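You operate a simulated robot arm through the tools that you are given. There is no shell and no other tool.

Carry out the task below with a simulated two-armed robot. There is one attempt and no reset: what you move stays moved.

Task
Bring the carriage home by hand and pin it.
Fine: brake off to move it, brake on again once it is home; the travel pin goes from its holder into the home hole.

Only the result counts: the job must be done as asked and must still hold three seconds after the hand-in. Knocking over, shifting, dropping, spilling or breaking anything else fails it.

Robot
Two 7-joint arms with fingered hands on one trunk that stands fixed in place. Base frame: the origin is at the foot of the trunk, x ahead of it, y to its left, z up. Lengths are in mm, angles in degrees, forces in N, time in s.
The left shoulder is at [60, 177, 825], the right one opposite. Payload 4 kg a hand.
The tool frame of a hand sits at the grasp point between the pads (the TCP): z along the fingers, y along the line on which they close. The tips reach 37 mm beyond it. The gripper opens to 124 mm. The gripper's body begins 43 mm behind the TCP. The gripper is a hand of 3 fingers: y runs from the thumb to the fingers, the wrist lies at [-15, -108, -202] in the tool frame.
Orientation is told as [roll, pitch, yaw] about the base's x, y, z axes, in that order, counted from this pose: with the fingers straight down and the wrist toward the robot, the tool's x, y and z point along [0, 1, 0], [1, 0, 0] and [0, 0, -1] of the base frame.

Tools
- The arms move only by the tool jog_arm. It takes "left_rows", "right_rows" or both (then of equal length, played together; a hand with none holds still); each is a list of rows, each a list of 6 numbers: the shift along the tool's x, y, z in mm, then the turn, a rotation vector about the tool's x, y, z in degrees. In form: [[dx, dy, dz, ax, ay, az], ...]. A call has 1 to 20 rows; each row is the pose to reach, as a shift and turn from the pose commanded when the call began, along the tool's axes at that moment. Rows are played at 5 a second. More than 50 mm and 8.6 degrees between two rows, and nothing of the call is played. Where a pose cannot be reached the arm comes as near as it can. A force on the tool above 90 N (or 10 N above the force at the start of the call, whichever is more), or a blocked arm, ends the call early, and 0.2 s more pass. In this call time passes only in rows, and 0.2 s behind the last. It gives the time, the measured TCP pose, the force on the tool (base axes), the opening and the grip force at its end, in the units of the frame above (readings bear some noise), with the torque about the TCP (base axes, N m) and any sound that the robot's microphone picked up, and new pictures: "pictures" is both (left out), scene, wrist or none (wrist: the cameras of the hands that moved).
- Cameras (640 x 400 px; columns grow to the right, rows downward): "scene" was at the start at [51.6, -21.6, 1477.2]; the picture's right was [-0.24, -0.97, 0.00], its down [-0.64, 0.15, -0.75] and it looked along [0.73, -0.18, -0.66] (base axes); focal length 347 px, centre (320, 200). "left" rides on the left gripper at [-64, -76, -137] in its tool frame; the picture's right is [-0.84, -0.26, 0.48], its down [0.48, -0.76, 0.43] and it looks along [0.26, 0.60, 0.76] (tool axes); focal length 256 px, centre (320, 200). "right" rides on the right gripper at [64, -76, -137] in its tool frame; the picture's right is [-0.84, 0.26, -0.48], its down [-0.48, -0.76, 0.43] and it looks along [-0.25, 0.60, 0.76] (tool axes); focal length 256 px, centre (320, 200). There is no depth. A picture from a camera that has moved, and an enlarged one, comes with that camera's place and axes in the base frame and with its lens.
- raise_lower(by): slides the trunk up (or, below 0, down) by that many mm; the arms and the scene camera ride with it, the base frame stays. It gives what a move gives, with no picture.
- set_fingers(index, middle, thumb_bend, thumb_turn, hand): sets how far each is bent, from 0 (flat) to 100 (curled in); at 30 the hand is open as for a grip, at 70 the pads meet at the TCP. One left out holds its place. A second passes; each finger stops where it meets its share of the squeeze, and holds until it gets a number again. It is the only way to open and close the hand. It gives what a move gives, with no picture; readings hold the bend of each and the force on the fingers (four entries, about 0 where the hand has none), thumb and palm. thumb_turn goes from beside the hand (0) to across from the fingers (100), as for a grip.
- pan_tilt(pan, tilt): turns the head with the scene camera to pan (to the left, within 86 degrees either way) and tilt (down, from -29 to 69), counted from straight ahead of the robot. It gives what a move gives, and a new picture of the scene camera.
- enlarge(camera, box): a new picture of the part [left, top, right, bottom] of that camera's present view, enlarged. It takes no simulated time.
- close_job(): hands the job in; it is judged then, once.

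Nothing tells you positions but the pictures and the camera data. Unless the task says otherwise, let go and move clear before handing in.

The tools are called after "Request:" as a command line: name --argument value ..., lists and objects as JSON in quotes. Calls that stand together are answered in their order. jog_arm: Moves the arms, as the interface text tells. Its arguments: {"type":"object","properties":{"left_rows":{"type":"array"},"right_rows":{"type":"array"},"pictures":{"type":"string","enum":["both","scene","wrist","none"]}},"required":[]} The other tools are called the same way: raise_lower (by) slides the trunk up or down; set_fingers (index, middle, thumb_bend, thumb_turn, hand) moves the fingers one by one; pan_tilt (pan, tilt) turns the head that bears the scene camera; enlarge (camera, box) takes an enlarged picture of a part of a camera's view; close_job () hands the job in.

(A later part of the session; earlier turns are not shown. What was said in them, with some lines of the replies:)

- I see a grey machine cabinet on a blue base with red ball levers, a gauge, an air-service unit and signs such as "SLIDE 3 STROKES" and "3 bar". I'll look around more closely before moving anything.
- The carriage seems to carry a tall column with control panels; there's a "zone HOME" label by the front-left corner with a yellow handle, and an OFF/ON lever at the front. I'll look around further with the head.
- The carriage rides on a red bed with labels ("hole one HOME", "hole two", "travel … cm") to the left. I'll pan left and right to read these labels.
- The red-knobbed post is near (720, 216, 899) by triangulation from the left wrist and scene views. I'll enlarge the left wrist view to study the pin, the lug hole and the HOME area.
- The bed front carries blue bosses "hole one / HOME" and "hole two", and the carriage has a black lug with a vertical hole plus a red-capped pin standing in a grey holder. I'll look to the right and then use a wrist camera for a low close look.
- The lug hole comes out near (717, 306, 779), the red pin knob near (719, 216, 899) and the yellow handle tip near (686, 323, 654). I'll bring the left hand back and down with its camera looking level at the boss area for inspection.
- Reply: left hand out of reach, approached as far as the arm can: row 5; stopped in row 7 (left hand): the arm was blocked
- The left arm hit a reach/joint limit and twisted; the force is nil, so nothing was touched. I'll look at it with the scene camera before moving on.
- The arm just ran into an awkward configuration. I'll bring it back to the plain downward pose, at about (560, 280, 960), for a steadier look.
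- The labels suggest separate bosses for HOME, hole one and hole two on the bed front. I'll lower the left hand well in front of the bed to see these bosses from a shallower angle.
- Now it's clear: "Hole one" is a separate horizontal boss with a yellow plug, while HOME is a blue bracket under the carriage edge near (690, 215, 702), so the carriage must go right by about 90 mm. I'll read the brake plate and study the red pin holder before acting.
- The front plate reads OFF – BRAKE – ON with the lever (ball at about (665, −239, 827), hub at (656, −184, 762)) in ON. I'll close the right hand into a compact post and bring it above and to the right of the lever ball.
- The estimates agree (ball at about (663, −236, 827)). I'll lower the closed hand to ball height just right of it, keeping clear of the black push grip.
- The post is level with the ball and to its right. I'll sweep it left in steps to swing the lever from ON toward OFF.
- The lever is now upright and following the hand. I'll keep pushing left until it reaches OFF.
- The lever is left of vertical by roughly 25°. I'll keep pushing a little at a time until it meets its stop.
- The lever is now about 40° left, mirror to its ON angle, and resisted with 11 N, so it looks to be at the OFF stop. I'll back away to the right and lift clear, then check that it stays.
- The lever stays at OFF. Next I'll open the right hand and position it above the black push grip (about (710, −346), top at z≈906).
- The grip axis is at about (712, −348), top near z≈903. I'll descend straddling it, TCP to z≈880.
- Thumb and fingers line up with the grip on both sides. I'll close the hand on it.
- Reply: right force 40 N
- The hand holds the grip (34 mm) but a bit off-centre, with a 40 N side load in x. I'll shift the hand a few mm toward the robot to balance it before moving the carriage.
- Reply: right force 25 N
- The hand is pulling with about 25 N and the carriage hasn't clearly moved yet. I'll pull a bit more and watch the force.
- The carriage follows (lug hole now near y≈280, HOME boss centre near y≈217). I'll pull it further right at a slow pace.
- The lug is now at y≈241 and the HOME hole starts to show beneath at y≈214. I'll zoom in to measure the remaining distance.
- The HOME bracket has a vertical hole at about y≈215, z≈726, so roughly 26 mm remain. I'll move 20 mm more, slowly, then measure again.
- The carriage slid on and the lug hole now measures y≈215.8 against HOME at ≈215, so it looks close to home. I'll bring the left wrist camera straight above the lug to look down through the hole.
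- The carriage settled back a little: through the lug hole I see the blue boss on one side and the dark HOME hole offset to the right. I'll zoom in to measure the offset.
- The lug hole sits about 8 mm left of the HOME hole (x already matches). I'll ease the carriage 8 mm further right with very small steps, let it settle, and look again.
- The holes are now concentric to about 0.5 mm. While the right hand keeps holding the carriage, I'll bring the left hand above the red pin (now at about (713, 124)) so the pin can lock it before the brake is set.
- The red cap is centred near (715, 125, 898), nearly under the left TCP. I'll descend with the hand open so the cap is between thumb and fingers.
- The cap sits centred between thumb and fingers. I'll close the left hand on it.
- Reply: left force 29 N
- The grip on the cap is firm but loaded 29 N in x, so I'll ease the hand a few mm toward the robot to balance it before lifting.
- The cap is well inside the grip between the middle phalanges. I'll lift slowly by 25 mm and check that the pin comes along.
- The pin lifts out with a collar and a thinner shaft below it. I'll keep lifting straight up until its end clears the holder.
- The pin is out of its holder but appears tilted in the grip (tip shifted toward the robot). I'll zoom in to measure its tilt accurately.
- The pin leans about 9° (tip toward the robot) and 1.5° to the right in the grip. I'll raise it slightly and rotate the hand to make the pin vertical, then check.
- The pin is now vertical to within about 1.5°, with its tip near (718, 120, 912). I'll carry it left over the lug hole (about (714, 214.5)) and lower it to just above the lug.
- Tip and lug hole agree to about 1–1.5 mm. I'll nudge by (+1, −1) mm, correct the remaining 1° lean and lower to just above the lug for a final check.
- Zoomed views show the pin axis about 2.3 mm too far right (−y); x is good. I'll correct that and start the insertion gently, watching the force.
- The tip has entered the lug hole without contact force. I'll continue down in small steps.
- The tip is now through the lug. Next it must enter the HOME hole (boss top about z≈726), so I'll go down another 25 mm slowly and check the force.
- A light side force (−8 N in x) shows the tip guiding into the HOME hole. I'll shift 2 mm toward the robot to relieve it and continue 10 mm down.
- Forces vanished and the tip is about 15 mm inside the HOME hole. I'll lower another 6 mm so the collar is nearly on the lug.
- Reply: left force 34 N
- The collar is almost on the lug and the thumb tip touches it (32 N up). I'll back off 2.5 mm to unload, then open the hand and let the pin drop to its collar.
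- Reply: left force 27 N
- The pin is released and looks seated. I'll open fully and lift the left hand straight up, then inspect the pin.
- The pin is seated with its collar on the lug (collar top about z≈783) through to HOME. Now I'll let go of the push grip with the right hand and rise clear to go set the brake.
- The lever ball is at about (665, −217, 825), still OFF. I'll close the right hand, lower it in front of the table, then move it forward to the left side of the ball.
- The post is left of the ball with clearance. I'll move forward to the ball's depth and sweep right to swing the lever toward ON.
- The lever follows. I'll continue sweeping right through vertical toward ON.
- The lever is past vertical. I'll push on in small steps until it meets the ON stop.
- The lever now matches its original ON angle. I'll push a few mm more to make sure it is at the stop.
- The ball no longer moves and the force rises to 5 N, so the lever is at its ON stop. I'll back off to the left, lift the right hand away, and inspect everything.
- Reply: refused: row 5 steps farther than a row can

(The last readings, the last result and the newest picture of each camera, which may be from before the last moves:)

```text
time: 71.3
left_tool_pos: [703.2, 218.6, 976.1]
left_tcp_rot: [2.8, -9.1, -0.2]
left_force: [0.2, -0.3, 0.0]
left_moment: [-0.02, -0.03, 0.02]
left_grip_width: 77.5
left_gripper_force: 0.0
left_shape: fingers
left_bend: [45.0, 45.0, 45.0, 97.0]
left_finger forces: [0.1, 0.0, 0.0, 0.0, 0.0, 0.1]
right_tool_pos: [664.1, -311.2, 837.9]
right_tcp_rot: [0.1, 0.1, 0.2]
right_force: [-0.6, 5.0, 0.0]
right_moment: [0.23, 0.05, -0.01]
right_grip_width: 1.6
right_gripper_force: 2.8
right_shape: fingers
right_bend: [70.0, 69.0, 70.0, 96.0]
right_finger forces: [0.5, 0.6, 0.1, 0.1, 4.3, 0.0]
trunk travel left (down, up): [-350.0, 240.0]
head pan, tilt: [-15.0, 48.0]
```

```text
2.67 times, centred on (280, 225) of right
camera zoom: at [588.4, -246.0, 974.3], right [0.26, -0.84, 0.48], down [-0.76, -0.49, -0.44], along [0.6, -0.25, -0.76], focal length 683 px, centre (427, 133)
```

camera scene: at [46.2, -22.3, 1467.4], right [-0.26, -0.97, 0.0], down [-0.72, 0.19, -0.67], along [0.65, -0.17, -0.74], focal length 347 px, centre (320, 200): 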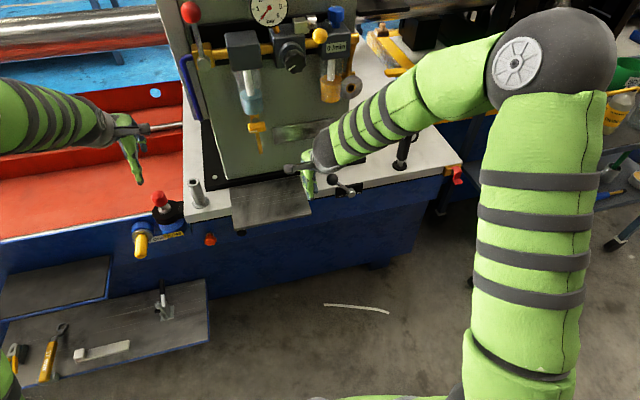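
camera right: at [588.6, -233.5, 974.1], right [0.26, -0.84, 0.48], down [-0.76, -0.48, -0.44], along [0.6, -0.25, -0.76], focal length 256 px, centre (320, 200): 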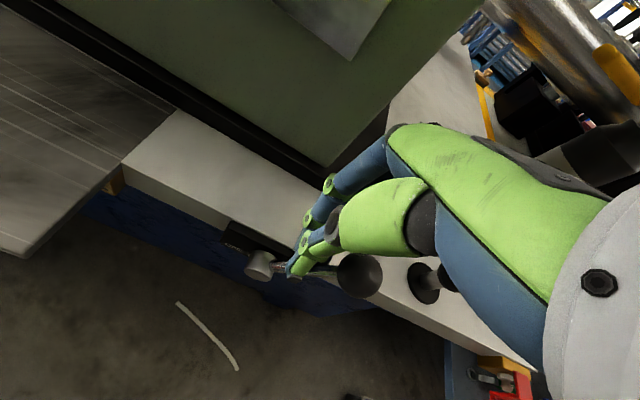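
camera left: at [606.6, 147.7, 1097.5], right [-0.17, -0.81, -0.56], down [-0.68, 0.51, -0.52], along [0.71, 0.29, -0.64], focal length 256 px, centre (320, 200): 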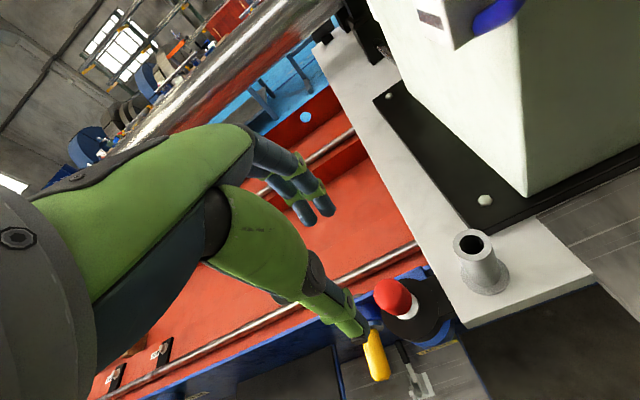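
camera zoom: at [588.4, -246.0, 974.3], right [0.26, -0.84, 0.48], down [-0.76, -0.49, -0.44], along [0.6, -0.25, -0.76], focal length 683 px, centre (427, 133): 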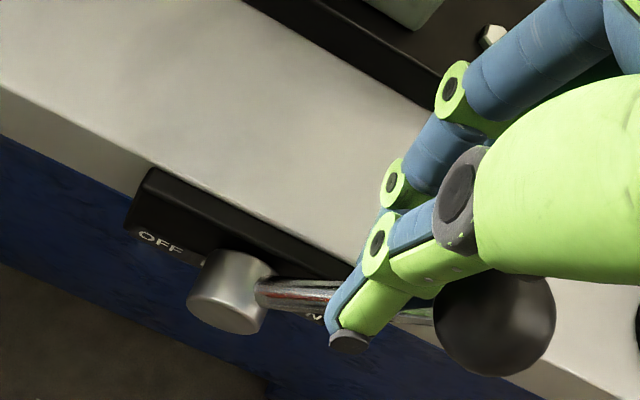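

One step was too long; I'll repeat the retreat with smaller steps.

Request:
jog_arm --right_rows '[[8, 0, 0, 0, 0, 0], [20, 0, -5, 0, 0, 0], [28, -10, -25, 0, 0, 0], [30, -30, -50, 0, 0, 0], [30, -55, -78, 0, 0, 0], [20, -80, -110, 0, 0, 0], [0, -95, -145, 0, 0, 0], [-20, -100, -180, 0, 0, 0]]' --pictures "both"

Request:
enlarge --camera "scene" --box '[280, 150, 440, 250]'

Request:
enlarge --camera "scene" --box '[150, 185, 198, 220]'

Request:
enlarge --camera "left" --box '[360, 260, 456, 320]'

```text
time: 73.1
left_tool_pos: [702.9, 219.0, 976.9]
left_tcp_rot: [2.9, -9.0, -0.2]
left_force: [-0.7, 0.0, 0.1]
left_moment: [0.03, -0.05, 0.01]
left_grip_width: 77.5
left_gripper_force: 0.0
left_shape: fingers
left_bend: [45.0, 45.0, 45.0, 97.0]
left_finger forces: [0.0, 0.0, 0.1, 0.0, 0.1, 0.1]
right_tool_pos: [562.4, -331.5, 1021.1]
right_tcp_rot: [0.0, 0.0, 0.2]
right_force: [0.1, 0.4, 0.9]
right_moment: [0.01, -0.01, 0.02]
right_grip_width: 1.1
right_gripper_force: 0.0
right_shape: fingers
right_bend: [70.0, 70.0, 70.0, 97.0]
right_finger forces: [0.0, 0.0, 0.0, 0.0, 0.0, 0.1]
trunk travel left (down, up): [-350.0, 240.0]
head pan, tilt: [-15.0, 48.0]
camera scene: at [45.7, -22.3, 1467.4], right [-0.26, -0.97, 0.0], down [-0.72, 0.19, -0.67], along [0.65, -0.17, -0.74], focal length 347 px, centre (320, 200)
camera right: at [487.9, -267.2, 1156.6], right [0.26, -0.84, 0.48], down [-0.76, -0.48, -0.43], along [0.6, -0.25, -0.76], focal length 256 px, centre (320, 200)
```

scene: 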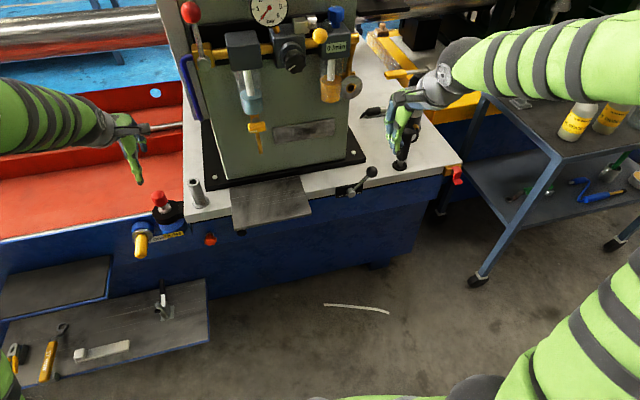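
right: 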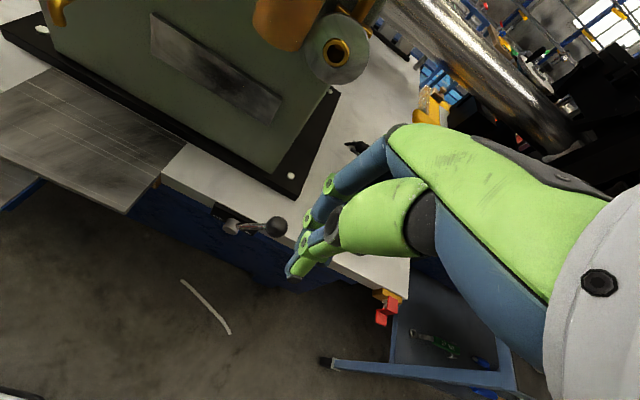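

```text
4.00 times, centred on (360, 200) of scene
camera zoom: at [45.7, -22.3, 1467.4], right [-0.26, -0.97, 0.0], down [-0.72, 0.19, -0.67], along [0.65, -0.17, -0.74], focal length 1388 px, centre (160, 200)
```

zoom: 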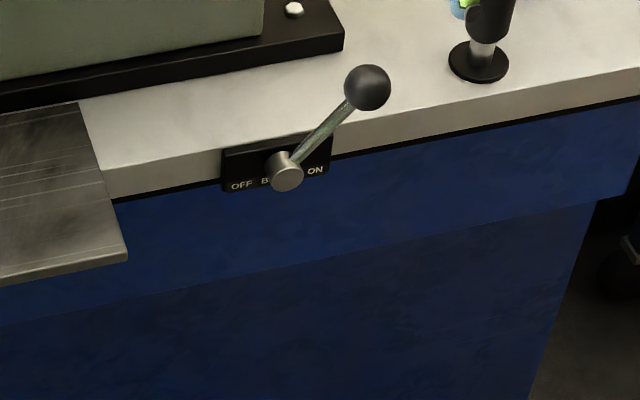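

```text
11.43 times, centred on (174, 202) of scene
camera zoom: at [45.7, -22.3, 1467.4], right [-0.26, -0.97, 0.0], down [-0.72, 0.19, -0.67], along [0.65, -0.17, -0.74], focal length 3967 px, centre (1989, 171)
```

zoom: 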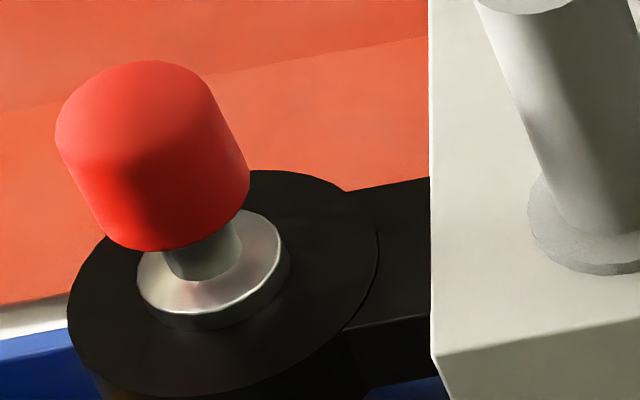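

```text
6.67 times, centred on (408, 290) of left
camera zoom: at [607.1, 147.9, 1097.0], right [-0.17, -0.81, -0.56], down [-0.68, 0.51, -0.52], along [0.71, 0.29, -0.64], focal length 1707 px, centre (-267, -400)
```

zoom: 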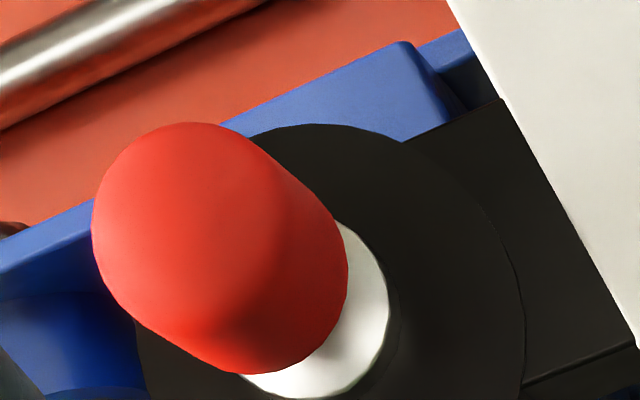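

The brake lever is ON and stays there, and the pin's collar sits flat on the lug in the HOME position. I'll retreat both hands clear and take a last overall look.

Request:
jog_arm --left_rows '[[1.2, 3.9, -24.7, 0, 0, 0], [2.4, 7.8, -49.4, 0, 0, 0], [12, -12, -74, 0, 0, 0], [24, -36, -98, 0, 0, 0], [36, -62, -119.7, 0, 0, 0]]' --right_rows '[[0, 0, -25, 0, 0, 0], [0, 0, -50, 0, 0, 0], [0, 0, -80, 0, 0, 0], [0, 0, -110, 0, 0, 0], [0, 0, -140, 0, 0, 0]]' --pictures "both"

Request:
enlarge --camera "scene" --box '[110, 140, 310, 265]'

Request:
enlarge --camera "scene" --box '[300, 40, 500, 220]'

Request:
enlarge --camera "left" --box '[320, 220, 520, 345]'

```text
time: 74.3
left_tool_pos: [622.2, 248.5, 1086.1]
left_tcp_rot: [2.8, -9.1, -0.1]
left_force: [-0.2, 0.6, -0.8]
left_moment: [-0.02, 0.03, 0.01]
left_grip_width: 77.5
left_gripper_force: 0.1
left_shape: fingers
left_bend: [45.0, 45.0, 45.0, 98.0]
left_finger forces: [0.0, 0.0, 0.0, 0.0, 0.0, 0.0]
right_tool_pos: [563.6, -331.5, 1159.4]
right_tcp_rot: [-0.1, 0.1, 0.1]
right_force: [0.2, -0.7, 0.6]
right_moment: [0.0, 0.03, 0.0]
right_grip_width: 1.4
right_gripper_force: 0.0
right_shape: fingers
right_bend: [70.0, 70.0, 70.0, 97.0]
right_finger forces: [0.1, 0.0, 0.0, 0.0, 0.0, 0.1]
trunk travel left (down, up): [-350.0, 240.0]
head pan, tilt: [-15.0, 48.0]
camera scene: at [45.4, -21.8, 1467.4], right [-0.26, -0.97, 0.0], down [-0.72, 0.19, -0.67], along [0.65, -0.17, -0.74], focal length 347 px, centre (320, 200)
camera right: at [488.4, -267.0, 1294.3], right [0.26, -0.84, 0.48], down [-0.76, -0.48, -0.43], along [0.6, -0.25, -0.76], focal length 256 px, centre (320, 200)
camera left: at [526.4, 176.9, 1206.1], right [-0.17, -0.81, -0.56], down [-0.68, 0.51, -0.52], along [0.71, 0.29, -0.64], focal length 256 px, centre (320, 200)
```

scene: 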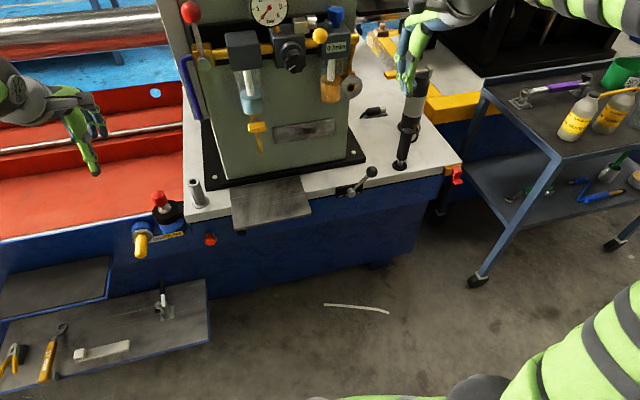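
right: 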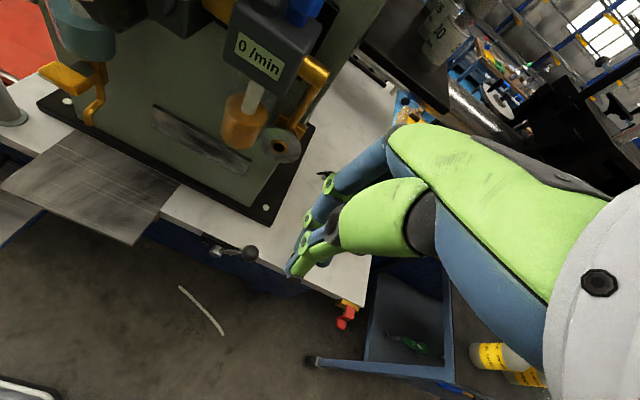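
left: 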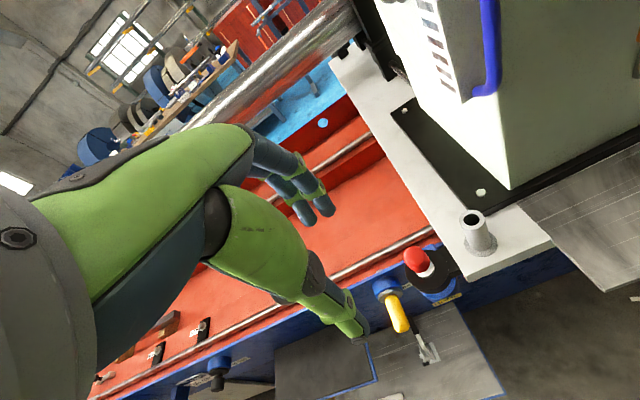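

```text
3.20 times, centred on (210, 202) of scene
camera zoom: at [45.4, -21.8, 1467.4], right [-0.26, -0.97, 0.0], down [-0.72, 0.19, -0.67], along [0.65, -0.17, -0.74], focal length 1111 px, centre (672, 192)
```

zoom: 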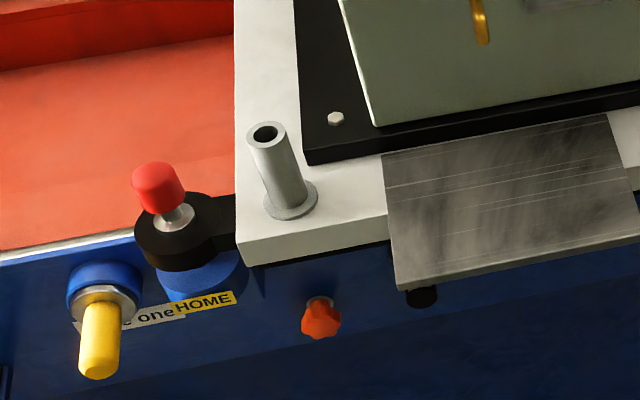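

```text
2.22 times, centred on (400, 130) of scene
camera zoom: at [45.4, -21.8, 1467.4], right [-0.26, -0.97, 0.0], down [-0.72, 0.19, -0.67], along [0.65, -0.17, -0.74], focal length 771 px, centre (142, 356)
```

zoom: 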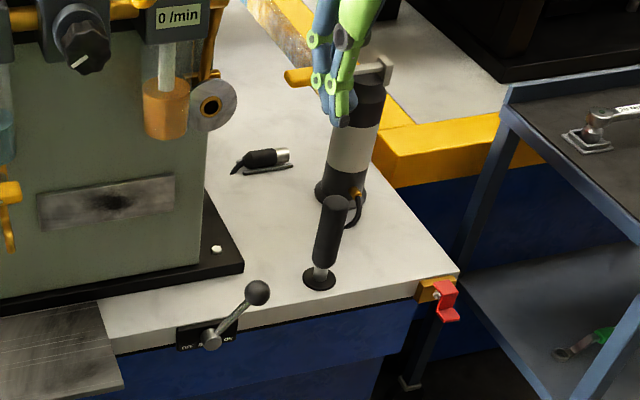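

```text
3.20 times, centred on (420, 282) of left
camera zoom: at [526.4, 176.9, 1206.1], right [-0.17, -0.81, -0.56], down [-0.68, 0.51, -0.52], along [0.71, 0.29, -0.64], focal length 819 px, centre (0, -64)
```

zoom: 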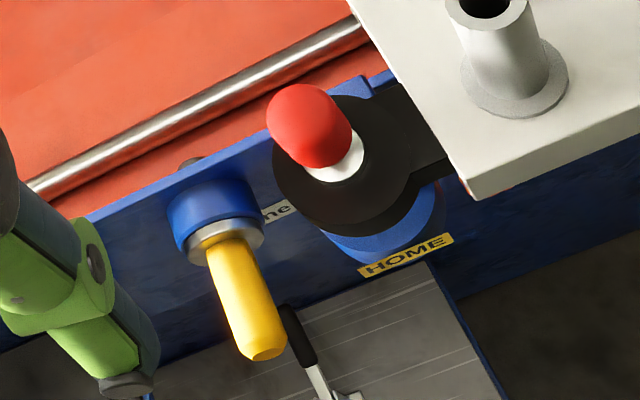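

The carriage is home, the red travel pin is down through the lug into the HOME bracket, the brake lever points to ON, and everything else on the carriage still stands. Both hands are clear, so I'll hand the job in.

Request:
close_job

```text
The job is handed in.
```

The carriage is home and pinned, and the brake is back on. I've handed the job in; the result hasn't been reported back yet.

- **Carriage:** I moved it about 92 mm to the right by the black push grip. The lug hole then lined up with the HOME hole to roughly half a millimetre.
- **Pin:** I took the red-capped pin to be the travel pin, since it stood in the grey holder on the carriage. It now goes down through the lug into the HOME hole, with its collar flat on the lug.
- **Brake:** I switched it off for the move. At the end I pushed it back to its ON stop, and it stayed there when I let go. I set the pin before the brake so that pushing the lever could not shift the carriage.

Nothing else looked disturbed in the last pictures, and both hands were clear at hand-in. The yellow plug in "hole one" and the black one in "hole two" were left alone.
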